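You operate a simulated robot arm through the tools that you are given. There is no shell and no other tool. Be economical: measure what you need, move in short steps, check, and stop when the job is done.

Carry out the task below with a simulated robot arm. There is one attempt and no reset: what you move stays moved.

JOB
Put the water cup with less oxygen on the LOW AIR pad.
Fine: meter knob to OXYGEN and left there; measure the blue and the yellow cup with the probe; rinse it after each and park it in its STORE well; the other cup stays.

It is judged by the outcome, as a careful person would: the job done as asked, and still so three seconds after it is handed in. It fails if anything else is knocked over, pushed out of place, dropped, spilled or broken.

ROBOT AND FRAMES
A 6-joint arm with a two-finger gripper on a trunk, on a base that drives. Base frame: it is fixed to the floor where the robot stands at the start and does not move with it; the origin is under the middle of the robot, x ahead of it, y to its left, z up. Readings come in m, degrees, newtons and seconds.
It reaches about 1.298 m from its shoulder. Its first joint turns from -149.0 to 149.0 degrees. Places, roughly: blue meter knob [1.5, 2.2, 0.8]; leaf cup [1.5, 2, 0.75]; probe [1.75, 2.25, 0.75]; rinse well [1.5, 2.1, 0.8]; top of the low air pad [1.6, 2.1, 0.8]; water cup [1.75, 2, 0.75]. Payload 1.57 kg.
The TCP is the grasp point between the finger pads, 0.021 m short of the fingertips. In the tool frame z runs along the fingers and y along their closing line. Largest opening 0.07 m; the body of the gripper starts 0.05 m behind the TCP.
Orientation is that of the tool frame in the base frame, as a unit quaternion [x, y, z, w]. With the fingers straight down and closing along the base's y, the tool's x points along the base's -x, its y along +y and its z along -z.

CONTROLS
- The arm moves only by the tool arm_command. Its argument "increments" is a list of rows, each a list of 3 entries, a list of its own where there are three numbers: the turn, a rotation vector about the tool's x, y, z in units of 45 degrees (1.0 is 45 degrees), then the shift along the tool's x, y, z in units of 300 mm (1.0 is 300 mm), then the finger opening in m, from 0 to 0.07. In form: [[[wx, wy, wz], [tx, ty, tz], hand], ...]. A call has 1 to 12 rows; each row is the pose to reach, as a shift and turn from the pose commanded when the call began, along the tool's axes at that moment. A call with a number of a shift or a turn outside -1 to 1 is refused whole. Each row takes 0.2 s and may step no farther than 0.05 m and 8.6 degrees from the row before; otherwise, or with a gripper value out of range, the whole call is refused. A pose out of reach is approached as far as the arm can. The call stops where the force on the tool passes 40 N (or 10 N more than at its start, if that is more) or the arm is blocked; 0.2 s more then pass. The fingers move at their own pace and stop on an object; they squeeze with about 20 N. The grip force told is the motor's: it shows also when the fingers shut on nothing. Time passes only in rows, and 0.2 s behind the last, so rows that repeat a pose let the fingers close. It gives the time, the measured TCP pose, the force on the tool (base axes), the opening and the grip force at its end, in the units of the frame above (readings bear some noise), with the torque about the TCP (base axes, N m) and any sound that the robot's microphone picked up.
- Cameras (640 x 400 px; columns grow to the right, rows downward): "scene" is now at [0.0144, 0.2368, 1.7809]; the picture's right is [0.76, -0.66, 0.00], its down [-0.38, -0.43, -0.82] and it looks along [0.54, 0.62, -0.57] (base axes); focal length 284 px, centre (320, 200). "wrist" rides on the gripper at [0.079, 0.004, -0.081] in the tool frame; the picture's right is [-0.05, 1.00, 0.00], its down [-0.67, -0.04, -0.74] and it looks along [-0.74, -0.04, 0.67] (tool axes); focal length 256 px, centre (320, 200).
- capture(camera): a new picture of that camera. It takes no simulated time.
- lift_body(by): slides the trunk up (or, below 0, down) by that many m; the arm and the scene camera ride with it, the base frame stays. It gives what a move gives, with no picture.
- drive_base(legs): drives the robot by 1 to 6 legs, each [ahead, turn to the left] in m and degrees, along the robot's own axes; the way and the turn of a leg run together, so that a leg with both is an arc; at most 1.5 m and 180 degrees a leg. The arm and the cameras ride along, it lands a little off, and it stops where it bumps. It gives what a move gives.
- head_to(pan, tilt): turns the head with the scene camera to pan (to the left, within 155 degrees either way) and tilt (down, from -29 to 69), counted from straight ahead of the robot. It gives what a move gives.
- probe_pixels(camera, pixels): for up to 12 pixels [column, row] of the newest picture of that camera ("zoom" is the newest enlarged one), the place [x, y, z] in the base frame of the surface seen there, good to about 0.003 m. It takes no simulated time.
- close_up(camera, box): a new picture of the part [left, top, right, bottom] of that camera's present view, enlarged. It takes no simulated time.
- close_job(): hands the job in; it is judged then, once.

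Go step by step. Measure first, check grasps and placings, and put right what went wrong. The budget is 80 turns and 48 pictures, counting those below and the enlarged ones. Unless the task says otherwise, let go and move clear before handing in, and close with one line.

The tools are called after "Call:" as name(argument=value, ...) on one line, values as JSON. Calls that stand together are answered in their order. arm_command: Moves the arm, as the interface text tells. Its arguments: {"type":"object","properties":{"increments":{"type":"array","items":{"type":"array"}}},"required":["increments"]} The other tools are called the same way: lift_body (by) slides the trunk up or down; drive_base (legs) drives the base; head_to (pan, tilt) turns the head that bears the scene camera; capture (camera) takes a picture; probe_pixels (camera, pixels) gives the place of the surface under pixels of a picture; close_up (camera, box) takes an enlarged picture of a part of a camera's view; close_job () hands the job in.

At the start:

```text
clock: 0.0
tcp_pos: [0.3904, 0.6308, 1.0974]
tcp_rot: [0.0, 1.0, 0.001, 0.001]
wrist_force: [-0.2, 0.2, -0.5]
moment: [0.01, 0.02, 0.01]
grip_width: 0.0697
gripper_force: 0.1
trunk travel left (down, up): [-0.779, 0.191]
robot x, y, heading: [0.0043, -0.0029, -0.0]
head pan, tilt: [49.0, 35.0]
```

scene: 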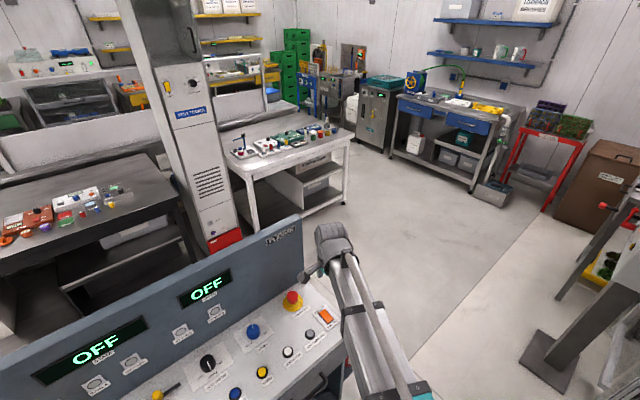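
wrist: 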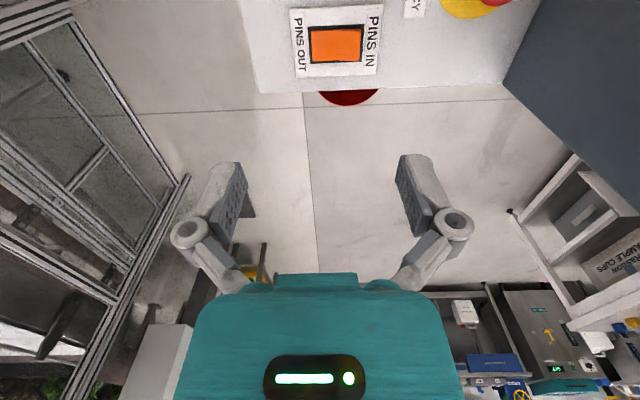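

The target bench seems to be the white table around scene pixel (290,140). I'll enlarge it.

Call:
close_up(camera="scene", box=[215, 100, 375, 200])

Call:
probe_pixels(camera="scene", pixels=[[241, 145], [290, 137], [320, 133], [230, 165], [350, 136], [250, 178], [335, 220], [200, 240], [290, 225]])

```text
4.00 times, centred on (295, 150) of scene
```

zoom: 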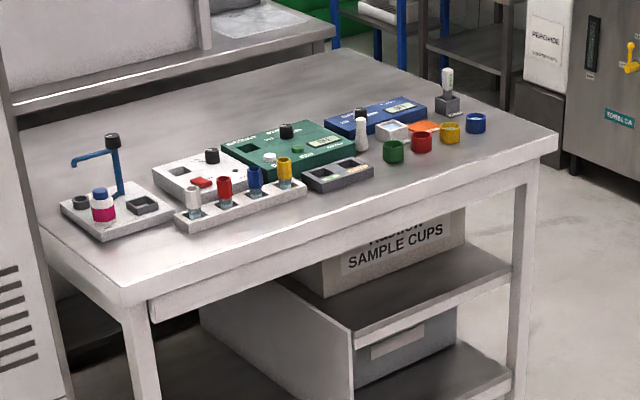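

```text
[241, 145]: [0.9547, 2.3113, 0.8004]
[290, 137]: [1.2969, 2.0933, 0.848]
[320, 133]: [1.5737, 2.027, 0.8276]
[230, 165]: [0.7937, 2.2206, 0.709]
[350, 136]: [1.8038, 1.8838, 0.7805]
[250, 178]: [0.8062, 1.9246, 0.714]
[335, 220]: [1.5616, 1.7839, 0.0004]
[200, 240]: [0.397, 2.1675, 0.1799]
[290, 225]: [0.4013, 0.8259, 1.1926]
```

The bench front edge is near y≈1.85 and items lie at x≈0.95–1.75. I need to know whether the way there is clear, so I'll look ahead.

Call:
head_to(pan=5, tilt=45)

Call:
capture(camera="scene")

```text
clock: 1.1
tcp_pos: [0.3905, 0.6314, 1.0974]
tcp_rot: [0.0, 1.0, 0.001, 0.001]
wrist_force: [0.2, -0.2, 0.2]
moment: [0.0, 0.01, -0.04]
grip_width: 0.07
gripper_force: 0.0
trunk travel left (down, up): [-0.779, 0.191]
robot x, y, heading: [-0.0023, -0.001, 0.1]
head pan, tilt: [5.0, 45.0]
```

```text
44 pictures are left
```

scene: 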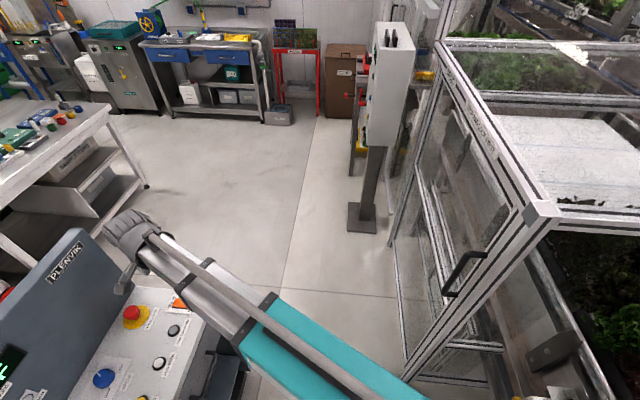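

Call:
probe_pixels(camera="scene", pixels=[[205, 290], [85, 232], [360, 230], [405, 350], [546, 210], [440, 290], [285, 287], [147, 187], [110, 108], [445, 48], [200, 340], [130, 275]])

```text
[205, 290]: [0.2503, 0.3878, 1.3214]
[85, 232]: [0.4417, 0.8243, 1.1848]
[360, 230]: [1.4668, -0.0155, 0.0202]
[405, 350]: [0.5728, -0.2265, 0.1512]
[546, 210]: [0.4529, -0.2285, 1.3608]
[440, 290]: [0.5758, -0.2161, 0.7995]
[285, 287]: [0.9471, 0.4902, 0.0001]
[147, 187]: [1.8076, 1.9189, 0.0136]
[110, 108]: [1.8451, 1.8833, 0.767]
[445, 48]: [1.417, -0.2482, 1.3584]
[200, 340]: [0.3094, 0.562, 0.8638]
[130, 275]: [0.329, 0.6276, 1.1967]
```

The cage on the right lies at y≈-0.22 and the console on the left ends near x≈0.42; I'll look steeply down to see the gap.

Call:
head_to(pan=0, tilt=69)

Call:
capture(camera="scene")

```text
clock: 2.0
tcp_pos: [0.3913, 0.6309, 1.0984]
tcp_rot: [0.0, 1.0, 0.001, 0.002]
wrist_force: [0.2, 0.4, 0.2]
moment: [0.0, 0.01, 0.02]
grip_width: 0.07
gripper_force: 0.0
trunk travel left (down, up): [-0.779, 0.191]
robot x, y, heading: [-0.0003, -0.0001, 0.0]
head pan, tilt: [0.0, 68.8]
```

```text
43 pictures are left
```

scene: 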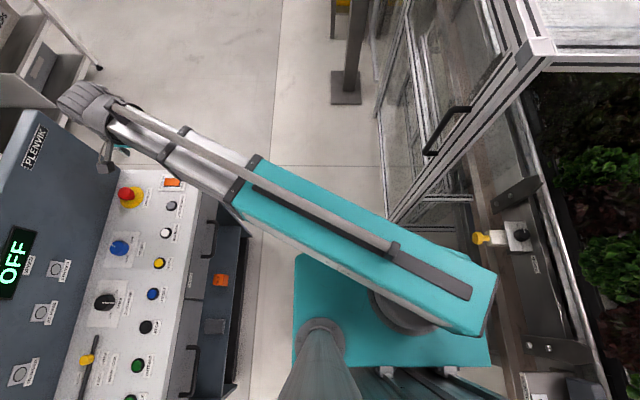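

Call:
probe_pixels(camera="scene", pixels=[[490, 350], [295, 360], [300, 258], [470, 255], [260, 235], [250, 330], [200, 172], [425, 230], [520, 300], [390, 225], [430, 150], [280, 250]])

```text
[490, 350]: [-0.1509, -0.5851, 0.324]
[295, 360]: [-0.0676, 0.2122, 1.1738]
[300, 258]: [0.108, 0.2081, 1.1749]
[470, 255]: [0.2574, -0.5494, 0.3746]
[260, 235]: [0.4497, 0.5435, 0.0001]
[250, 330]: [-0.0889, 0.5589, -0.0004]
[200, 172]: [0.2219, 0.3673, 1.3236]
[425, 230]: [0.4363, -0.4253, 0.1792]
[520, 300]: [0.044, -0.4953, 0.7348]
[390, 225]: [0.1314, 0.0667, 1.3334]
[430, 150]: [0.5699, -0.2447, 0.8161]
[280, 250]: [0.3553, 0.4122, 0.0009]
```

The deck is ±0.21 wide and the gap runs from about y=-0.22 to 0.45, so I leave on a slight left diagonal. First I raise the trunk so the hand clears the console screen (top z≈1.18).

Call:
lift_body(by=0.18)

Call:
drive_base(legs=[[0, 18], [1.0, 0]])

```text
clock: 4.0
tcp_pos: [0.3905, 0.6315, 1.2785]
tcp_rot: [0.0, 1.0, 0.0, 0.002]
wrist_force: [0.3, 0.2, -0.4]
moment: [0.01, 0.01, -0.02]
grip_width: 0.0697
gripper_force: 0.1
trunk travel left (down, up): [-0.959, 0.011]
robot x, y, heading: [0.002, -0.0001, 0.2]
head pan, tilt: [0.0, 68.8]
```

```text
clock: 11.6
tcp_pos: [1.0883, 1.0394, 1.2769]
tcp_rot: [-0.168, 0.986, 0.001, 0.0]
wrist_force: [0.6, -0.3, -0.4]
moment: [-0.01, 0.01, 0.0]
grip_width: 0.0699
gripper_force: 0.0
trunk travel left (down, up): [-0.959, 0.011]
robot x, y, heading: [0.927, 0.314, 19.4]
head pan, tilt: [0.0, 68.8]
```

The base moved cleanly to (0.93,0.31). Next I drive to the front of the bench and look at it.

Call:
drive_base(legs=[[0, 46.4], [0.98, 0], [0, 24.5]])

Call:
head_to(pan=0, tilt=45)

Call:
capture(camera="scene")

```text
clock: 22.7
tcp_pos: [0.6904, 1.5983, 1.2784]
tcp_rot: [0.713, -0.701, -0.001, 0.0]
wrist_force: [0.6, -0.7, -0.5]
moment: [-0.03, 0.0, 0.03]
grip_width: 0.07
gripper_force: 0.2
trunk travel left (down, up): [-0.959, 0.011]
robot x, y, heading: [1.3265, 1.2198, 90.7]
head pan, tilt: [0.0, 68.8]
```

```text
clock: 23.6
tcp_pos: [0.6903, 1.5999, 1.2776]
tcp_rot: [0.713, -0.702, -0.001, 0.0]
wrist_force: [0.4, -0.4, -0.7]
moment: [-0.02, 0.0, -0.02]
grip_width: 0.07
gripper_force: 0.0
trunk travel left (down, up): [-0.959, 0.011]
robot x, y, heading: [1.3293, 1.2199, 90.3]
head pan, tilt: [0.0, 45.0]
```

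```text
42 pictures are left
```

scene: 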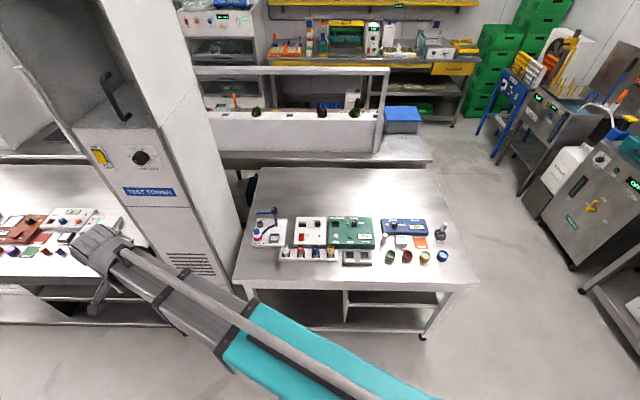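

The bench is squarely ahead. I'll enlarge the item row.

Call:
close_up(camera="scene", box=[345, 202, 465, 277])

Call:
close_up(camera="scene", box=[245, 202, 385, 277])

```text
5.33 times, centred on (405, 240) of scene
```

zoom: 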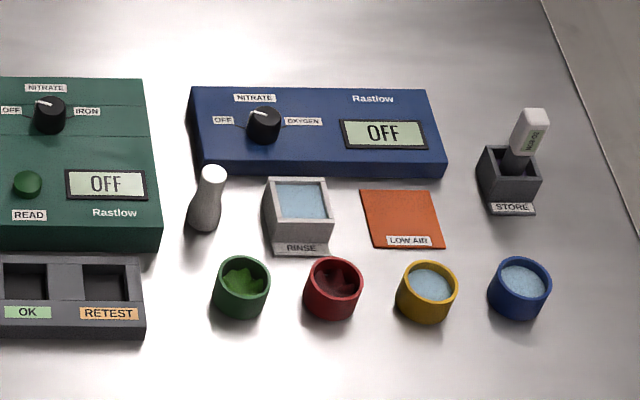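

```text
4.57 times, centred on (315, 240) of scene
```

zoom: 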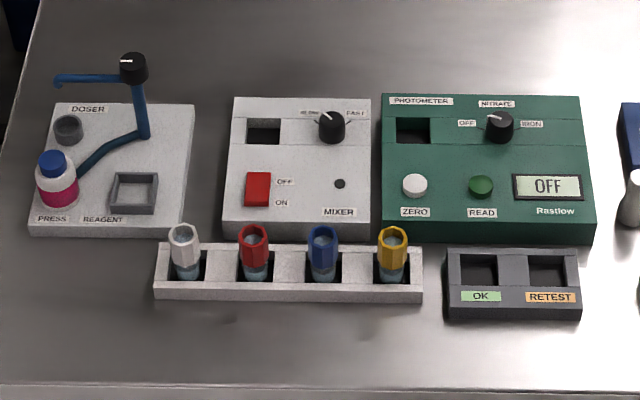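

The blue meter has its knob at OFF; the probe stands in STORE, and both cups are in front. I'll probe the key points in a finer view.

Call:
close_up(camera="scene", box=[378, 213, 458, 263])

Call:
probe_pixels(camera="scene", pixels=[[371, 256], [399, 243], [383, 229], [425, 219], [430, 262], [455, 240]])

```text
8.00 times, centred on (418, 238) of scene
```

zoom: 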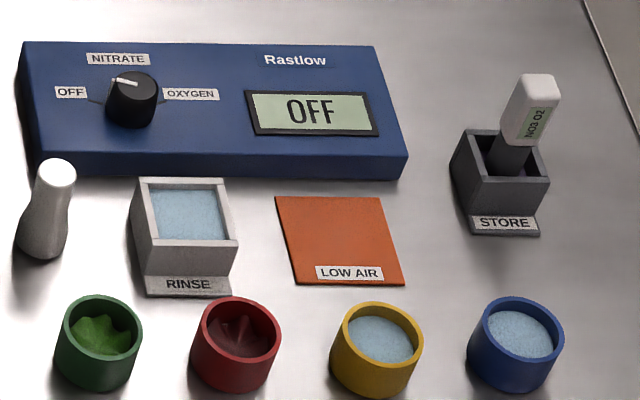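

```text
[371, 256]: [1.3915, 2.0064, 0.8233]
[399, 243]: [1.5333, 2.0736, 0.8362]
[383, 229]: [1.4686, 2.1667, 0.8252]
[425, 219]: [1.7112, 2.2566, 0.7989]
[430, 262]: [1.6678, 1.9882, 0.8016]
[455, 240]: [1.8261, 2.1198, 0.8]
```

Call:
probe_pixels(camera="zoom", pixels=[[133, 84], [112, 80], [132, 115], [30, 45], [405, 155], [373, 46], [537, 82], [520, 135], [517, 155], [543, 178], [455, 160], [460, 205]])

Call:
probe_pixels(camera="zoom", pixels=[[141, 182], [225, 182], [237, 242], [146, 242], [190, 215], [276, 198], [380, 200], [402, 283], [300, 283], [345, 335], [378, 304], [422, 338]])

Call:
probe_pixels(camera="zoom", pixels=[[470, 333], [516, 299], [561, 335], [516, 360], [378, 366], [516, 330], [378, 335], [378, 392], [516, 390], [56, 170], [44, 250], [340, 240]])

```text
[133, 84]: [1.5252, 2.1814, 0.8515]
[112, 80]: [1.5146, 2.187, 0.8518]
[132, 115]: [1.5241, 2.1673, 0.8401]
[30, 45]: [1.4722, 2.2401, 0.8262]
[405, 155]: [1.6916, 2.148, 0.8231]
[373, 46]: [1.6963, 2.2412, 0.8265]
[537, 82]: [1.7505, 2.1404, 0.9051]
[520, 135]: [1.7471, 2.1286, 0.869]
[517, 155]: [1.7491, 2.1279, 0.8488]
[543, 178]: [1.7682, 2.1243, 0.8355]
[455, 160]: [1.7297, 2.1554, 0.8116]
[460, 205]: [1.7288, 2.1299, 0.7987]
```

```text
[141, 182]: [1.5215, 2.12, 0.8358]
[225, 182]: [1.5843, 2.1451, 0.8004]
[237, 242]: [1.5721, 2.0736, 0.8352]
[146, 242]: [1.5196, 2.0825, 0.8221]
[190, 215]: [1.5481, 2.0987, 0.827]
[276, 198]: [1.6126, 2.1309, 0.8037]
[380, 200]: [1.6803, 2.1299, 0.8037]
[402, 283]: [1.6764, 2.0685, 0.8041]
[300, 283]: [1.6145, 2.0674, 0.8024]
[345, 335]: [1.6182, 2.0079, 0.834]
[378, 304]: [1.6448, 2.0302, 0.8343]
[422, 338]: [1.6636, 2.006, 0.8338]
```

```text
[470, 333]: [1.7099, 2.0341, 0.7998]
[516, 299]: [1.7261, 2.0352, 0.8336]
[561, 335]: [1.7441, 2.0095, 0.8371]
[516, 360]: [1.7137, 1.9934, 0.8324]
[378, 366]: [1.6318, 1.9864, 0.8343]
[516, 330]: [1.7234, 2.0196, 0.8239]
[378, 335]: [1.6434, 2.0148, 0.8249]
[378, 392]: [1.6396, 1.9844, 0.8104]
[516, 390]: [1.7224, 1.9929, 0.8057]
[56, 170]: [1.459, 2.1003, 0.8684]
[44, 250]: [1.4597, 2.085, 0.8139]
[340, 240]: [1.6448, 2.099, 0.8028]
```

Key places: knob centre (1.527,2.180) top z 0.852; probe handle about (1.749,2.134) top 0.905; yellow cup (1.641,2.008), blue cup (1.721,2.013); rinse ≈(1.548,2.10); table z 0.80. The tool's x axis is base −y and its y is base −x, so I'll move towards the knob in high steps.

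Call:
arm_command(increments=[[[0, 0, 0], [-0.092, -0.133, 0], 0.07], [[0, 0, 0], [-0.184, -0.267, 0], 0.07], [[0, 0, 0], [-0.276, -0.4, 0], 0.07], [[0, 0, 0], [-0.367, -0.533, 0], 0.07], [[0, 0, 0], [-0.459, -0.667, 0], 0.07], [[0, 0, 0], [-0.551, -0.8, 0], 0.07], [[0, 0, 0], [-0.643, -0.933, 0], 0.07]])

Call:
arm_command(increments=[[[0, 0, 0], [-0.092, -0.133, 0], 0.07], [[0, 0, 0], [-0.184, -0.267, 0], 0.07], [[0, 0, 0], [-0.276, -0.4, 0], 0.07], [[0, 0, 0], [-0.367, -0.533, 0], 0.07], [[0, 0, 0], [-0.459, -0.667, 0], 0.07], [[0, 0, 0], [-0.551, -0.8, 0], 0.07], [[0, 0, 0], [-0.643, -0.933, 0], 0.07]])

Call:
lift_body(by=-0.15)

```text
clock: 25.2
tcp_pos: [0.9661, 1.7995, 1.2783]
tcp_rot: [0.713, -0.701, -0.001, 0.0]
wrist_force: [0.5, 0.3, 0.3]
moment: [-0.03, 0.04, 0.01]
grip_width: 0.0701
gripper_force: 0.0
trunk travel left (down, up): [-0.959, 0.011]
robot x, y, heading: [1.3218, 1.2175, 90.1]
head pan, tilt: [0.0, 45.0]
```

```text
clock: 26.8
tcp_pos: [1.2437, 1.9986, 1.2783]
tcp_rot: [0.713, -0.701, -0.001, 0.0]
wrist_force: [0.4, 0.4, -0.5]
moment: [-0.06, 0.02, 0.01]
grip_width: 0.0699
gripper_force: 0.1
trunk travel left (down, up): [-0.959, 0.011]
robot x, y, heading: [1.3249, 1.2185, 90.6]
head pan, tilt: [0.0, 45.0]
```

```text
clock: 28.5
tcp_pos: [1.2441, 1.9978, 1.1279]
tcp_rot: [0.713, -0.701, -0.002, -0.001]
wrist_force: [-0.2, 0.6, -0.2]
moment: [-0.01, 0.02, 0.0]
grip_width: 0.0701
gripper_force: 0.0
trunk travel left (down, up): [-0.809, 0.161]
robot x, y, heading: [1.3252, 1.2208, 90.6]
head pan, tilt: [0.0, 45.0]
```

The hand is at (1.244,1.998,1.128). I'll move above the knob, lowering to z≈0.96 while pre-turning −45° so the 120° clockwise turn is within wrist range.

Call:
arm_command(increments=[[[0, 0, -0.125], [-0.074, -0.119, 0.07], 0.05], [[0, 0, -0.25], [-0.148, -0.238, 0.14], 0.05], [[0, 0, -0.375], [-0.221, -0.357, 0.21], 0.05], [[0, 0, -0.5], [-0.295, -0.477, 0.28], 0.05], [[0, 0, -0.625], [-0.369, -0.596, 0.35], 0.05], [[0, 0, -0.75], [-0.443, -0.715, 0.42], 0.05], [[0, 0, -0.875], [-0.516, -0.834, 0.49], 0.05], [[0, 0, -1.0], [-0.59, -0.953, 0.56], 0.05]])

Call:
capture(camera="wrist")

Call:
close_up(camera="scene", box=[345, 150, 505, 250])

```text
clock: 30.3
tcp_pos: [1.5259, 2.182, 1.1282]
tcp_rot: [0.928, -0.374, -0.001, 0.001]
wrist_force: [-0.1, 0.2, -0.8]
moment: [-0.02, -0.04, -0.05]
grip_width: 0.0501
gripper_force: 0.1
out of reach, approached as far as the arm can: row 1, 2, 3, 4, 5, 6, 7, 8
trunk travel left (down, up): [-0.809, 0.161]
robot x, y, heading: [1.3254, 1.2207, 90.7]
head pan, tilt: [0.0, 45.0]
```

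```text
38 pictures are left
```

wrist: 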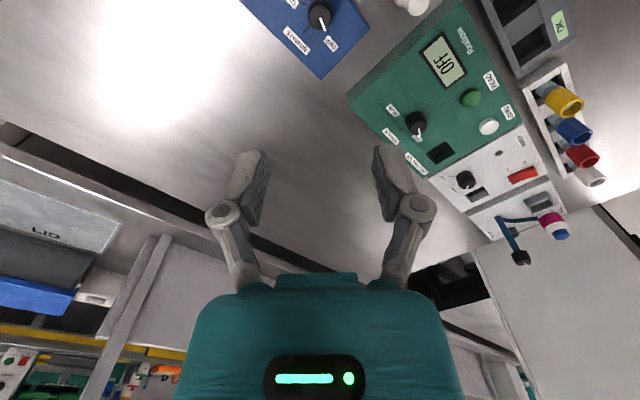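

```text
4.00 times, centred on (425, 200) of scene
```

zoom: 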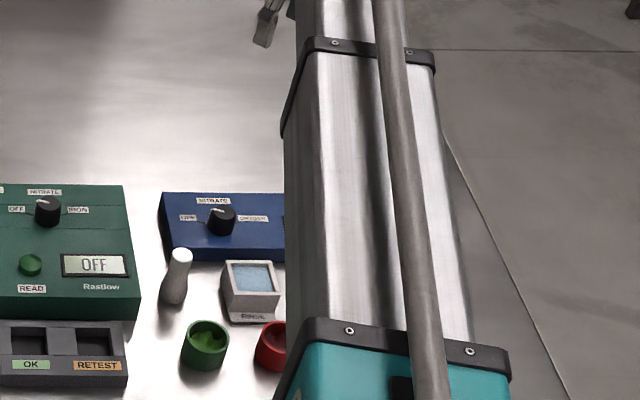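

The hand reached (1.526,2.182), but z stayed at 1.128: height evidently comes from the trunk. The wrist picture shows the knob at (320,15), just where a point straight below should appear. I lower by trunk.

Call:
lift_body(by=-0.2)

Call:
capture(camera="wrist")

```text
clock: 32.5
tcp_pos: [1.5252, 2.1806, 0.9282]
tcp_rot: [0.927, -0.375, -0.001, 0.0]
wrist_force: [0.6, 0.3, -0.3]
moment: [-0.01, 0.05, -0.01]
grip_width: 0.0499
gripper_force: 0.0
trunk travel left (down, up): [-0.609, 0.361]
robot x, y, heading: [1.3254, 1.2214, 90.3]
head pan, tilt: [0.0, 45.0]
```

```text
36 pictures are left
```

wrist: 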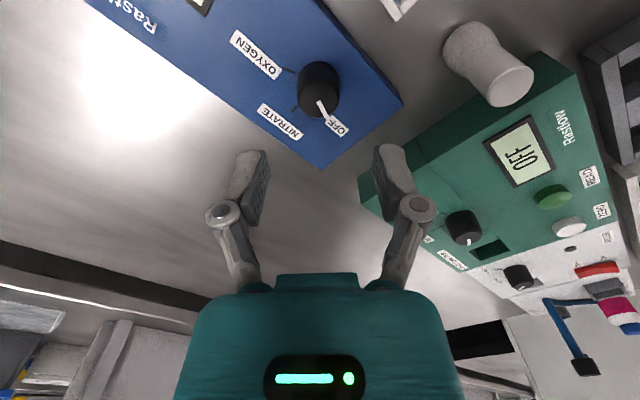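

I'll check the alignment by probing the knob in this picture.

Call:
probe_pixels(camera="wrist", pixels=[[318, 70], [318, 85], [318, 100], [302, 85], [337, 85], [312, 145], [320, 110], [290, 80]])

Call:
close_up(camera="wrist", box=[240, 20, 400, 120])

```text
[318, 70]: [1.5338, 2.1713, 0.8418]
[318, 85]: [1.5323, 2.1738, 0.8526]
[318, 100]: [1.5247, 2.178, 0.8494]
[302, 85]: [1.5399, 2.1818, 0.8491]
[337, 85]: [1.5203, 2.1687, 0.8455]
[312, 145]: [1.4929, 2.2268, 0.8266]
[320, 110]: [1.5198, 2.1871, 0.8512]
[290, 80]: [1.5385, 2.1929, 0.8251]
```

```text
4.00 times, centred on (320, 70) of wrist
```

zoom: 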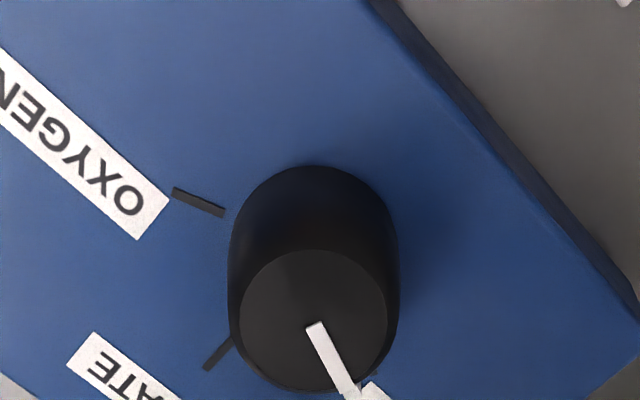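

The knob's top face is centred at wrist (318,99.5), and (320,101) was expected, so it is aligned. I'll probe the tick marks for the turn angle while lowering onto it.

Call:
probe_pixels(camera="zoom", pixels=[[175, 192], [222, 212], [207, 367], [230, 342], [317, 326], [350, 390]])

Call:
lift_body(by=-0.074)

Call:
arm_command(increments=[[[0, 0, 0], [0, 0, 0], 0.0], [[0, 0, 0], [0, 0, 0], 0.0], [[0, 0, 0], [0, 0, 0], 0.0]])

```text
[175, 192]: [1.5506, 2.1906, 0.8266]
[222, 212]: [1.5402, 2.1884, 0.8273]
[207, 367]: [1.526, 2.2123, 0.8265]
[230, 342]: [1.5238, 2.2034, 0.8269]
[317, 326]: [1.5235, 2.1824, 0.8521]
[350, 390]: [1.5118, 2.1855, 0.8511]
```

```text
clock: 33.6
tcp_pos: [1.5252, 2.1807, 0.8523]
tcp_rot: [0.927, -0.375, -0.001, 0.0]
wrist_force: [-0.7, 0.0, 0.1]
moment: [-0.02, 0.03, 0.05]
grip_width: 0.05
gripper_force: 0.1
trunk travel left (down, up): [-0.535, 0.435]
robot x, y, heading: [1.3268, 1.2216, 90.5]
head pan, tilt: [0.0, 45.0]
```

```text
clock: 34.4
tcp_pos: [1.5261, 2.1816, 0.8534]
tcp_rot: [0.927, -0.374, -0.001, -0.001]
wrist_force: [6.8, 9.5, 9.5]
moment: [0.11, -0.26, -0.03]
grip_width: 0.0288
gripper_force: 32.7
trunk travel left (down, up): [-0.535, 0.435]
robot x, y, heading: [1.3223, 1.2188, 90.8]
head pan, tilt: [0.0, 45.0]
```

Gripped (width 0.029, 33 N). The ticks put OXYGEN about 70° right of NITRATE and the pointer about 70° left, so the turn is about 140° clockwise. I begin with 45°.

Call:
arm_command(increments=[[[0, 0, 0.17], [0, 0, 0], 0.0], [[0, 0, 0.34], [0, 0, 0], 0.0], [[0, 0, 0.51], [0, 0, 0], 0.0], [[0, 0, 0.68], [0, 0, 0], 0.0], [[0, 0, 0.85], [0, 0, 0], 0.0], [[0, 0, 1.0], [0, 0, 0], 0.0]])

Call:
capture(camera="wrist")

```text
clock: 35.8
tcp_pos: [1.5255, 2.1816, 0.8544]
tcp_rot: [0.713, -0.701, -0.001, 0.0]
wrist_force: [1.9, 13.8, 12.0]
moment: [0.94, 0.0, 0.03]
grip_width: 0.0287
gripper_force: 32.4
trunk travel left (down, up): [-0.535, 0.435]
robot x, y, heading: [1.3247, 1.2218, 90.5]
head pan, tilt: [0.0, 45.0]
```

```text
34 pictures are left
```

wrist: 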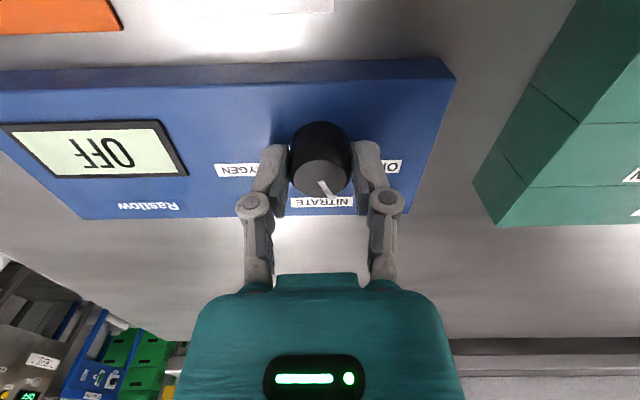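

The knob turns with the hand (pointer at (325,187), just short of NITRATE). I continue by two more 45° turns.

Call:
arm_command(increments=[[[0, 0, 0.17], [0, 0, 0], 0.0], [[0, 0, 0.34], [0, 0, 0], 0.0], [[0, 0, 0.51], [0, 0, 0], 0.0], [[0, 0, 0.68], [0, 0, 0], 0.0], [[0, 0, 0.85], [0, 0, 0], 0.0], [[0, 0, 1.0], [0, 0, 0], 0.0]])

Call:
arm_command(increments=[[[0, 0, 0.17], [0, 0, 0], 0.0], [[0, 0, 0.34], [0, 0, 0], 0.0], [[0, 0, 0.51], [0, 0, 0], 0.0], [[0, 0, 0.68], [0, 0, 0], 0.0], [[0, 0, 0.85], [0, 0, 0], 0.0], [[0, 0, 1.0], [0, 0, 0], 0.0]])

Call:
capture(camera="wrist")

```text
clock: 37.2
tcp_pos: [1.5247, 2.1818, 0.8537]
tcp_rot: [-0.39, 0.921, 0.001, -0.001]
wrist_force: [-11.4, 13.0, 8.9]
moment: [0.49, -0.02, 0.0]
grip_width: 0.0287
gripper_force: 32.0
trunk travel left (down, up): [-0.535, 0.435]
robot x, y, heading: [1.326, 1.2189, 90.7]
head pan, tilt: [0.0, 45.0]
```

```text
clock: 38.6
tcp_pos: [1.5252, 2.1834, 0.8539]
tcp_rot: [-0.009, 1.0, 0.002, 0.0]
wrist_force: [-11.8, 29.0, 18.9]
moment: [0.74, 0.11, 0.51]
grip_width: 0.0288
gripper_force: 32.1
trunk travel left (down, up): [-0.535, 0.435]
robot x, y, heading: [1.3245, 1.2203, 90.4]
head pan, tilt: [0.0, 45.0]
```

```text
33 pictures are left
```

wrist: 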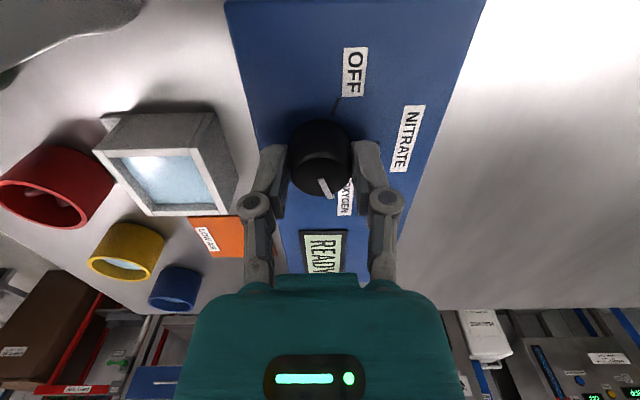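

The display shows "READY", and the wrist torque (0.51 N m) suggests the knob reached its end stop at OXYGEN. I let go, raise and look.

Call:
arm_command(increments=[[[0, 0, 0], [0, 0, 0], 0.05], [[0, 0, 0], [0, 0, 0], 0.05], [[0, 0, 0], [0, 0, 0], 0.05]])

Call:
lift_body(by=0.2)

Call:
close_up(camera="wrist", box=[200, 0, 440, 150])

```text
clock: 39.4
tcp_pos: [1.5252, 2.1801, 0.8541]
tcp_rot: [-0.009, 1.0, 0.001, -0.001]
wrist_force: [-1.1, 0.2, -0.2]
moment: [-0.02, -0.02, 0.0]
grip_width: 0.05
gripper_force: 0.0
trunk travel left (down, up): [-0.535, 0.435]
robot x, y, heading: [1.3254, 1.2196, 90.3]
head pan, tilt: [0.0, 45.0]
```

```text
clock: 41.6
tcp_pos: [1.5268, 2.1807, 1.0526]
tcp_rot: [-0.01, 1.0, 0.0, -0.001]
wrist_force: [0.2, 0.2, -0.6]
moment: [-0.02, -0.01, -0.03]
grip_width: 0.05
gripper_force: 0.0
trunk travel left (down, up): [-0.735, 0.235]
robot x, y, heading: [1.3249, 1.2207, 90.5]
head pan, tilt: [0.0, 45.0]
```

```text
2.67 times, centred on (320, 75) of wrist
```

zoom: 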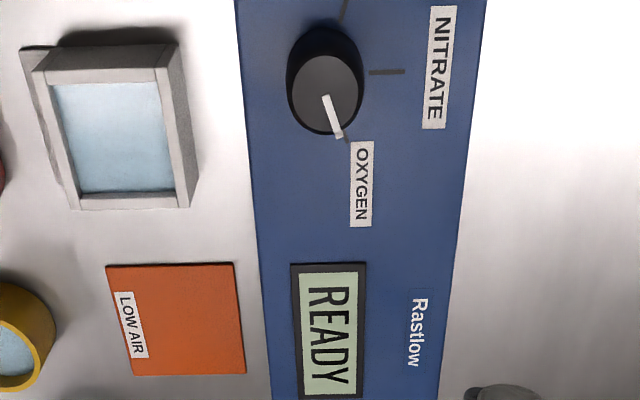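

Knob pointer is on OXYGEN and the display says READY. Next I move above the probe handle, (1.749,2.134).

Call:
arm_command(increments=[[[0, 0, 0], [-0.147, -0.034, 0], 0.06], [[0, 0, 0], [-0.295, -0.067, 0], 0.07], [[0, 0, 0], [-0.442, -0.1, 0], 0.07], [[0, 0, 0], [-0.59, -0.134, 0], 0.07], [[0, 0, 0], [-0.737, -0.168, 0], 0.07]])

Call:
capture(camera="wrist")

Call:
close_up(camera="wrist", box=[240, 0, 400, 100])

```text
clock: 42.8
tcp_pos: [1.7539, 2.1311, 1.0533]
tcp_rot: [-0.008, 1.0, 0.0, -0.001]
wrist_force: [0.1, 0.0, 0.2]
moment: [0.02, 0.03, -0.02]
grip_width: 0.0699
gripper_force: 0.1
trunk travel left (down, up): [-0.735, 0.235]
robot x, y, heading: [1.3243, 1.2198, 90.5]
head pan, tilt: [0.0, 45.0]
```

```text
31 pictures are left
```

wrist: 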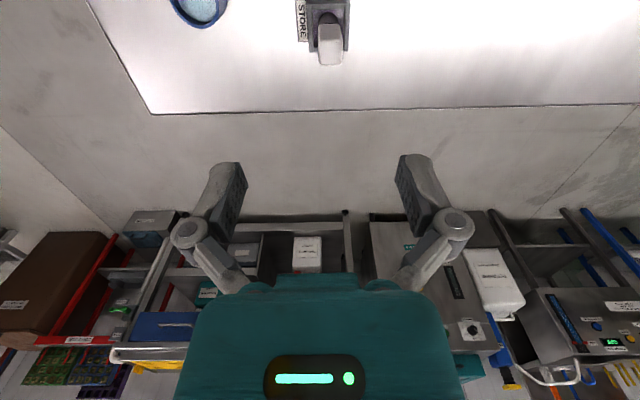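

```text
4.00 times, centred on (320, 50) of wrist
```

zoom: 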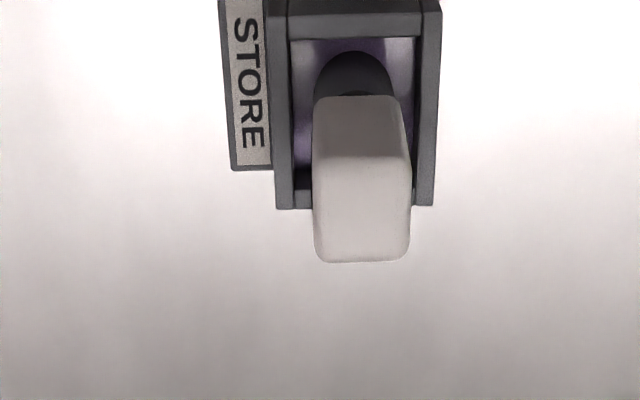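

Call:
probe_pixels(camera="zoom", pixels=[[318, 170], [408, 170], [362, 165], [362, 255], [362, 105], [318, 250], [408, 250], [350, 80], [405, 160], [270, 100], [440, 100], [294, 205]])

```text
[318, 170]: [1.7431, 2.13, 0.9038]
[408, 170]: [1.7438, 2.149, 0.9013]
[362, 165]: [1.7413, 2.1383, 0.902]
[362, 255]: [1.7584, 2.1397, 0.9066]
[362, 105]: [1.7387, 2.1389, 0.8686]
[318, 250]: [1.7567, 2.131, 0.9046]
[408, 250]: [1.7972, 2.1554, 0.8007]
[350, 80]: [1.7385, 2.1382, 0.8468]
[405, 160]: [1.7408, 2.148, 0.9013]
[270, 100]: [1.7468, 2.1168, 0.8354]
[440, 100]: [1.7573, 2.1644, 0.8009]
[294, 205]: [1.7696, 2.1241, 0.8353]
```

Handle top spans x 1.739–1.760, y 2.130–2.149 (centre 1.749,2.139), z 0.868–0.905, standing vertical. I centre on it, lower and grip.

Call:
arm_command(increments=[[[0, 0, 0], [0.016, 0.027, 0], 0.07], [[0, 0, 0], [0.016, 0.027, 0], 0.07]])

Call:
lift_body(by=-0.168)

Call:
arm_command(increments=[[[0, 0, 0], [0, 0, 0], 0.0], [[0, 0, 0], [0, 0, 0], 0.0], [[0, 0, 0], [0, 0, 0], 0.0], [[0, 0, 0], [0, 0, 0], 0.0]])

Call:
capture(camera="wrist")

```text
clock: 43.4
tcp_pos: [1.7431, 2.1405, 1.0533]
tcp_rot: [-0.01, 1.0, 0.0, -0.002]
wrist_force: [0.7, -0.3, 0.5]
moment: [0.0, 0.02, -0.03]
grip_width: 0.0699
gripper_force: 0.1
trunk travel left (down, up): [-0.735, 0.235]
robot x, y, heading: [1.3202, 1.2224, 90.5]
head pan, tilt: [0.0, 45.0]
```

```text
clock: 45.3
tcp_pos: [1.7452, 2.1401, 0.8869]
tcp_rot: [-0.008, 1.0, 0.002, -0.001]
wrist_force: [-0.5, 0.0, 0.6]
moment: [-0.02, -0.01, -0.05]
grip_width: 0.0701
gripper_force: 0.0
trunk travel left (down, up): [-0.567, 0.403]
robot x, y, heading: [1.3243, 1.2193, 90.6]
head pan, tilt: [0.0, 45.0]
```

```text
clock: 46.3
tcp_pos: [1.7437, 2.1394, 0.8865]
tcp_rot: [-0.009, 1.0, 0.0, -0.001]
wrist_force: [0.0, -0.3, 3.9]
moment: [-0.01, 0.02, -0.02]
grip_width: 0.0214
gripper_force: 19.9
trunk travel left (down, up): [-0.567, 0.403]
robot x, y, heading: [1.3232, 1.2219, 90.5]
head pan, tilt: [0.0, 45.0]
```

```text
29 pictures are left
```

wrist: 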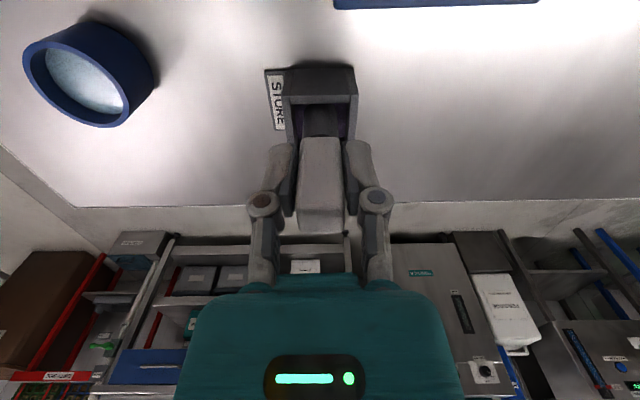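

Gripped at width 0.0214 with TCP (1.744,2.139,0.8865), which I note as the parking pose. I lift the probe 0.13 and look at its length.

Call:
lift_body(by=0.13)

Call:
capture(camera="wrist")

Call:
close_up(camera="scene", box=[380, 130, 540, 230])

```text
clock: 47.9
tcp_pos: [1.7454, 2.1397, 1.0154]
tcp_rot: [-0.008, 1.0, -0.001, -0.002]
wrist_force: [0.3, -0.5, 0.1]
moment: [-0.01, -0.01, -0.01]
grip_width: 0.0213
gripper_force: 19.8
trunk travel left (down, up): [-0.697, 0.273]
robot x, y, heading: [1.3211, 1.2175, 90.6]
head pan, tilt: [0.0, 45.0]
```

```text
28 pictures are left
```

wrist: 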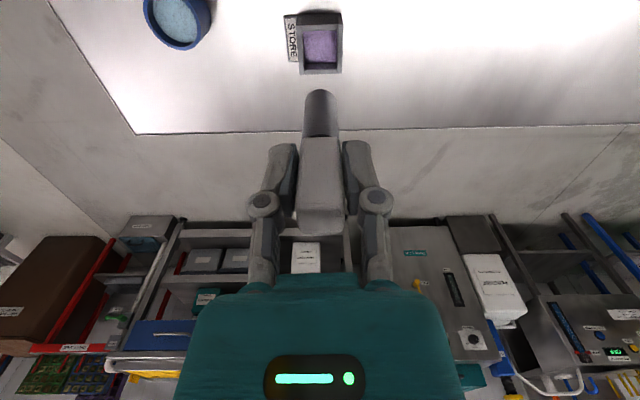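

```text
4.00 times, centred on (460, 180) of scene
```

zoom: 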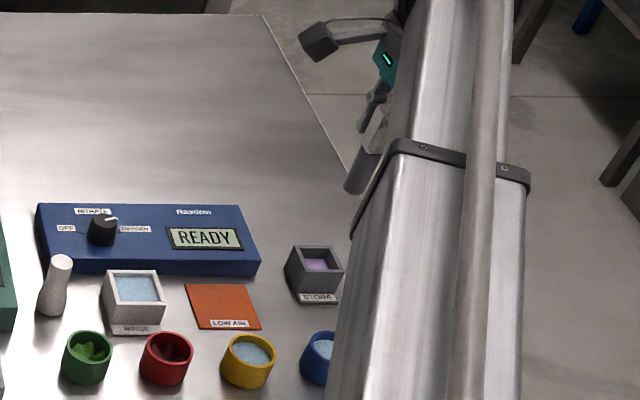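

The probe is held upright. I'll probe its tip and the cup and well rims from here.

Call:
probe_pixels(camera="wrist", pixels=[[320, 93], [320, 110], [320, 130], [305, 105], [335, 105], [303, 14], [340, 14], [302, 68], [340, 68], [322, 48], [175, 20], [178, 45]])

Call:
probe_pixels(camera="zoom", pixels=[[355, 188], [345, 188], [250, 336], [275, 352], [248, 385], [224, 350], [250, 350], [320, 345], [318, 331], [320, 263], [136, 290], [170, 340]])

```text
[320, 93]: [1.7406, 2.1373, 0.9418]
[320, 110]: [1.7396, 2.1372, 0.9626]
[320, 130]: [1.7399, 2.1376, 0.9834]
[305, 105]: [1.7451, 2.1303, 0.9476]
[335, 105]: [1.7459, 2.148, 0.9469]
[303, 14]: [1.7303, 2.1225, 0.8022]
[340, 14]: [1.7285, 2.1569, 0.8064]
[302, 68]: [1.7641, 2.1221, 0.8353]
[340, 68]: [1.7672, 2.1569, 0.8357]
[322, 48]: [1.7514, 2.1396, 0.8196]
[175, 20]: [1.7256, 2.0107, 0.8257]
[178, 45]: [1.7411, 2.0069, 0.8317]
```

```text
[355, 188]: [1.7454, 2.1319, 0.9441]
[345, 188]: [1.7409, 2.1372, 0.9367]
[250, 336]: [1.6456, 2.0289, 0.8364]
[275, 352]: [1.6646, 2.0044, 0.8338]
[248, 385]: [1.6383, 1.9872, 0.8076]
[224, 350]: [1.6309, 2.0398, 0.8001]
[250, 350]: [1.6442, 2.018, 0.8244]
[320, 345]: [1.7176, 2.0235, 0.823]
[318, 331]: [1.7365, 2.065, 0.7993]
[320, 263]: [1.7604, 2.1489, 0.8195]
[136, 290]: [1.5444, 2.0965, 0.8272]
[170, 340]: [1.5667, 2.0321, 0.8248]
```

Tip is 0.078 below the TCP and its axis is about 0.0045 ahead in x. I go above the blue cup and check its centring.

Call:
arm_command(increments=[[[0, 0, 0], [0.034, -0.142, 0], 0.0], [[0, 0, 0], [0.067, -0.283, 0], 0.0], [[0, 0, 0], [0.101, -0.425, 0], 0.0], [[0, 0, 0], [0.101, -0.425, 0], 0.0]])

Call:
close_up(camera="wrist", box=[240, 0, 400, 100])

Call:
probe_pixels(camera="zoom", pixels=[[320, 20], [190, 100], [450, 100], [320, 200]])

```text
clock: 48.9
tcp_pos: [1.7182, 2.0129, 1.0146]
tcp_rot: [-0.009, 1.0, 0.001, 0.0]
wrist_force: [-0.5, -0.8, -0.1]
moment: [0.01, 0.0, -0.02]
grip_width: 0.0212
gripper_force: 19.9
trunk travel left (down, up): [-0.697, 0.273]
robot x, y, heading: [1.3293, 1.2186, 90.5]
head pan, tilt: [0.0, 45.0]
```

```text
4.00 times, centred on (320, 50) of wrist
```

zoom: 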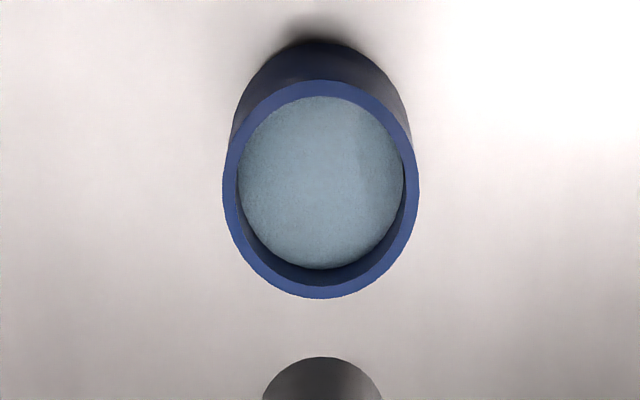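

```text
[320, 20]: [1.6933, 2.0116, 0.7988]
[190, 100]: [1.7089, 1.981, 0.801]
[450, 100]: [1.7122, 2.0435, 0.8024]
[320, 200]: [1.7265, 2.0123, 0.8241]
```

Call:
probe_pixels(camera="zoom", pixels=[[230, 190], [411, 190], [320, 88], [320, 290], [260, 110], [380, 275], [322, 370]])

```text
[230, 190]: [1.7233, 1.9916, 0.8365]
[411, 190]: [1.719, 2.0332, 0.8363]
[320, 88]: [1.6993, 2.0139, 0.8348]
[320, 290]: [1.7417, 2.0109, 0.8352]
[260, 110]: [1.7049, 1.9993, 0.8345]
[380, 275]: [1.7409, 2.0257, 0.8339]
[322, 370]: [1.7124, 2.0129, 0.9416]
```

Cup centre (1.7205,2.0124), probe axis (1.721,2.013): aligned. I dip the tip to z≈0.813 and read the display.

Call:
lift_body(by=-0.123)

Call:
arm_command(increments=[[[0, 0, 0], [0, 0, 0], 0.0], [[0, 0, 0], [0, 0, 0], 0.0], [[0, 0, 0], [0, 0, 0], 0.0], [[0, 0, 0], [0, 0, 0], 0.0], [[0, 0, 0], [0, 0, 0], 0.0], [[0, 0, 0], [0, 0, 0], 0.0], [[0, 0, 0], [0, 0, 0], 0.0], [[0, 0, 0], [0, 0, 0], 0.0], [[0, 0, 0], [0, 0, 0], 0.0], [[0, 0, 0], [0, 0, 0], 0.0]])

Call:
close_up(camera="scene", box=[370, 120, 530, 220])

```text
clock: 50.4
tcp_pos: [1.7188, 2.0135, 0.8934]
tcp_rot: [-0.009, 1.0, 0.002, -0.001]
wrist_force: [-0.5, -0.6, -0.2]
moment: [-0.03, 0.03, 0.0]
grip_width: 0.0212
gripper_force: 19.6
trunk travel left (down, up): [-0.574, 0.396]
robot x, y, heading: [1.3214, 1.2167, 90.4]
head pan, tilt: [0.0, 45.0]
```

```text
clock: 52.6
tcp_pos: [1.7178, 2.0143, 0.8933]
tcp_rot: [-0.009, 1.0, 0.0, -0.001]
wrist_force: [0.1, -0.6, -0.4]
moment: [-0.03, -0.01, 0.0]
grip_width: 0.0212
gripper_force: 20.4
trunk travel left (down, up): [-0.574, 0.396]
robot x, y, heading: [1.329, 1.221, 90.4]
head pan, tilt: [0.0, 45.0]
```

```text
4.00 times, centred on (450, 170) of scene
```

zoom: 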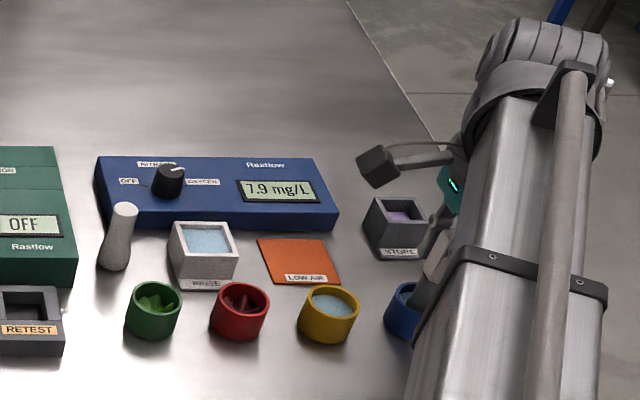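

The display reads 7.9 mg/L. I wait a bit more and read again, to be sure it has settled.

Call:
arm_command(increments=[[[0, 0, 0], [0, 0, 0], 0.0], [[0, 0, 0], [0, 0, 0], 0.0], [[0, 0, 0], [0, 0, 0], 0.0], [[0, 0, 0], [0, 0, 0], 0.0], [[0, 0, 0], [0, 0, 0], 0.0], [[0, 0, 0], [0, 0, 0], 0.0], [[0, 0, 0], [0, 0, 0], 0.0], [[0, 0, 0], [0, 0, 0], 0.0], [[0, 0, 0], [0, 0, 0], 0.0], [[0, 0, 0], [0, 0, 0], 0.0], [[0, 0, 0], [0, 0, 0], 0.0], [[0, 0, 0], [0, 0, 0], 0.0]])

Call:
close_up(camera="scene", box=[390, 150, 470, 200])

```text
clock: 55.2
tcp_pos: [1.7175, 2.0125, 0.8932]
tcp_rot: [-0.009, 1.0, 0.001, -0.002]
wrist_force: [-0.6, 0.6, -1.2]
moment: [0.01, 0.01, -0.02]
grip_width: 0.021
gripper_force: 19.7
trunk travel left (down, up): [-0.574, 0.396]
robot x, y, heading: [1.327, 1.2186, 90.6]
head pan, tilt: [0.0, 45.0]
```

```text
8.00 times, centred on (430, 175) of scene
```

zoom: 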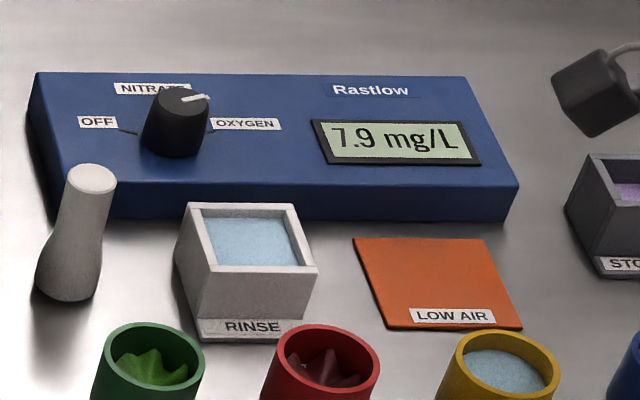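

Blue cup settled: 7.9 mg/L. Now I raise the probe and go over the RINSE well.

Call:
lift_body(by=0.123)

Call:
arm_command(increments=[[[0, 0, 0], [0.116, 0.058, 0], 0.0], [[0, 0, 0], [0.232, 0.117, 0], 0.0], [[0, 0, 0], [0.348, 0.175, 0], 0.0], [[0, 0, 0], [0.464, 0.234, 0], 0.0], [[0, 0, 0], [0.58, 0.292, 0], 0.0], [[0, 0, 0], [0.58, 0.292, 0], 0.0]])

Call:
capture(camera="wrist")

```text
clock: 56.7
tcp_pos: [1.7186, 2.013, 1.0162]
tcp_rot: [-0.008, 1.0, 0.0, 0.0]
wrist_force: [0.8, -0.1, -1.6]
moment: [-0.02, 0.01, -0.02]
grip_width: 0.0208
gripper_force: 19.6
trunk travel left (down, up): [-0.697, 0.273]
robot x, y, heading: [1.324, 1.2232, 90.5]
head pan, tilt: [0.0, 45.0]
```

```text
clock: 58.1
tcp_pos: [1.5403, 2.0983, 1.0161]
tcp_rot: [-0.009, 1.0, 0.0, -0.001]
wrist_force: [-0.2, -0.3, 0.3]
moment: [0.01, -0.03, -0.05]
grip_width: 0.0212
gripper_force: 20.4
trunk travel left (down, up): [-0.697, 0.273]
robot x, y, heading: [1.3223, 1.2192, 90.6]
head pan, tilt: [0.0, 45.0]
```

```text
23 pictures are left
```

wrist: 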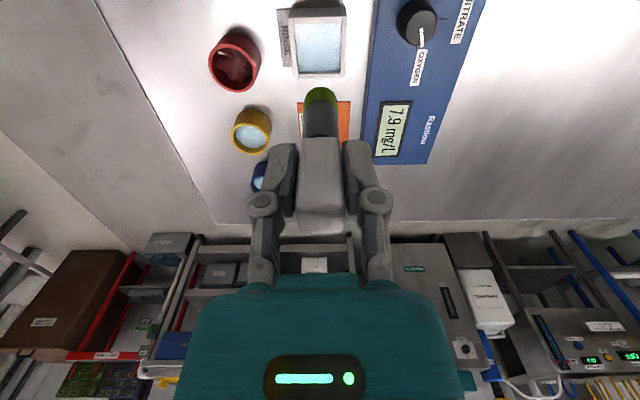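

The wet tip shows green. I'll check the rinse well's rim position.

Call:
probe_pixels(camera="wrist", pixels=[[294, 45], [344, 45], [319, 77], [320, 73], [320, 40], [321, 12], [298, 75], [344, 73], [265, 131], [234, 131], [252, 110], [248, 151]])

```text
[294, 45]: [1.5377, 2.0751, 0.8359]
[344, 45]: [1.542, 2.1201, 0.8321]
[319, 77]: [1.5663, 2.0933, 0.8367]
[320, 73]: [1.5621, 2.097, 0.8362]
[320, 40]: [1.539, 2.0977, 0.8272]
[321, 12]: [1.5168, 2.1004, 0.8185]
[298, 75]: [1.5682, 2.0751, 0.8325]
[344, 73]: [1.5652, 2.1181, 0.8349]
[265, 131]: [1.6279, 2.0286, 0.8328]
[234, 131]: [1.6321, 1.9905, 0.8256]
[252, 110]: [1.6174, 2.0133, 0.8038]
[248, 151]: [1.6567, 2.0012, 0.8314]
```

Rinse centre ≈(1.545,2.097), and the probe axis is right over it. I dip, move slightly within the water, and check.

Call:
lift_body(by=-0.121)

Call:
arm_command(increments=[[[0, 0, 0], [0.01, 0, 0], 0.0], [[0, 0, 0], [0.01, 0, 0], 0.0], [[0, 0, 0], [-0.01, 0, 0], 0.0], [[0, 0, 0], [-0.01, 0, 0], 0.0], [[0, 0, 0], [0.01, 0, 0], 0.0], [[0, 0, 0], [0.01, 0, 0], 0.0], [[0, 0, 0], [-0.01, 0, 0], 0.0], [[0, 0, 0], [-0.01, 0, 0], 0.0], [[0, 0, 0], [0, 0, 0], 0.0], [[0, 0, 0], [0, 0, 0], 0.0], [[0, 0, 0], [0, 0, 0], 0.0], [[0, 0, 0], [0, 0, 0], 0.0]])

Call:
lift_body(by=0.121)

Call:
close_up(camera="wrist", box=[220, 40, 460, 190])

```text
clock: 59.6
tcp_pos: [1.5398, 2.098, 0.8948]
tcp_rot: [-0.009, 1.0, -0.001, 0.0]
wrist_force: [-0.3, -0.3, -0.9]
moment: [0.01, 0.0, 0.04]
grip_width: 0.0211
gripper_force: 19.6
trunk travel left (down, up): [-0.576, 0.394]
robot x, y, heading: [1.3234, 1.2204, 90.5]
head pan, tilt: [0.0, 45.0]
```

```text
clock: 62.2
tcp_pos: [1.5381, 2.0989, 0.8964]
tcp_rot: [-0.009, 1.0, 0.0, 0.0]
wrist_force: [0.8, 0.0, -0.7]
moment: [-0.03, 0.01, 0.03]
grip_width: 0.0212
gripper_force: 20.3
trunk travel left (down, up): [-0.576, 0.394]
robot x, y, heading: [1.3257, 1.2205, 90.4]
head pan, tilt: [0.0, 45.0]
```

```text
clock: 63.8
tcp_pos: [1.5397, 2.0991, 1.0152]
tcp_rot: [-0.009, 1.0, 0.0, -0.001]
wrist_force: [-0.2, 0.3, -1.4]
moment: [0.01, 0.03, -0.02]
grip_width: 0.0212
gripper_force: 20.0
trunk travel left (down, up): [-0.697, 0.273]
robot x, y, heading: [1.3282, 1.2184, 90.4]
head pan, tilt: [0.0, 45.0]
```

```text
2.67 times, centred on (340, 115) of wrist
```

zoom: 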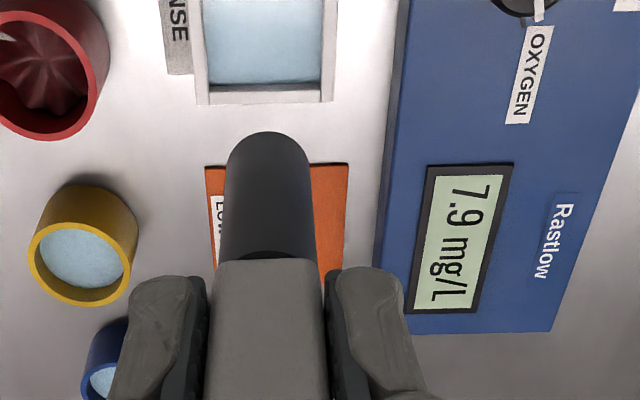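

Tip is clean again (dark). Next, over to the yellow cup at (1.641,2.008).

Call:
arm_command(increments=[[[0, 0, 0], [-0.106, -0.102, 0], 0.0], [[0, 0, 0], [-0.212, -0.205, 0], 0.0], [[0, 0, 0], [-0.318, -0.307, 0], 0.0], [[0, 0, 0], [-0.318, -0.307, 0], 0.0]])

Call:
close_up(camera="wrist", box=[240, 0, 400, 100])

Call:
probe_pixels(camera="zoom", pixels=[[230, 190], [411, 190], [320, 88], [320, 290], [322, 370]])

```text
clock: 64.8
tcp_pos: [1.6377, 2.0085, 1.016]
tcp_rot: [-0.008, 1.0, 0.002, -0.001]
wrist_force: [0.0, 0.1, -0.9]
moment: [-0.02, -0.01, 0.02]
grip_width: 0.0208
gripper_force: 20.3
trunk travel left (down, up): [-0.697, 0.273]
robot x, y, heading: [1.3267, 1.2196, 90.5]
head pan, tilt: [0.0, 45.0]
```

```text
4.00 times, centred on (320, 50) of wrist
```

zoom: 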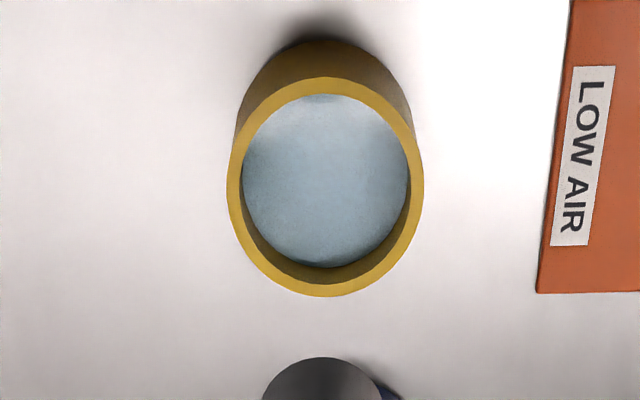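

```text
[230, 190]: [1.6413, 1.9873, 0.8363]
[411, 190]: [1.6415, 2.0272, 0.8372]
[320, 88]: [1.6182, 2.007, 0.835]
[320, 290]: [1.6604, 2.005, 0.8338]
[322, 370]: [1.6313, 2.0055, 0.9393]
```

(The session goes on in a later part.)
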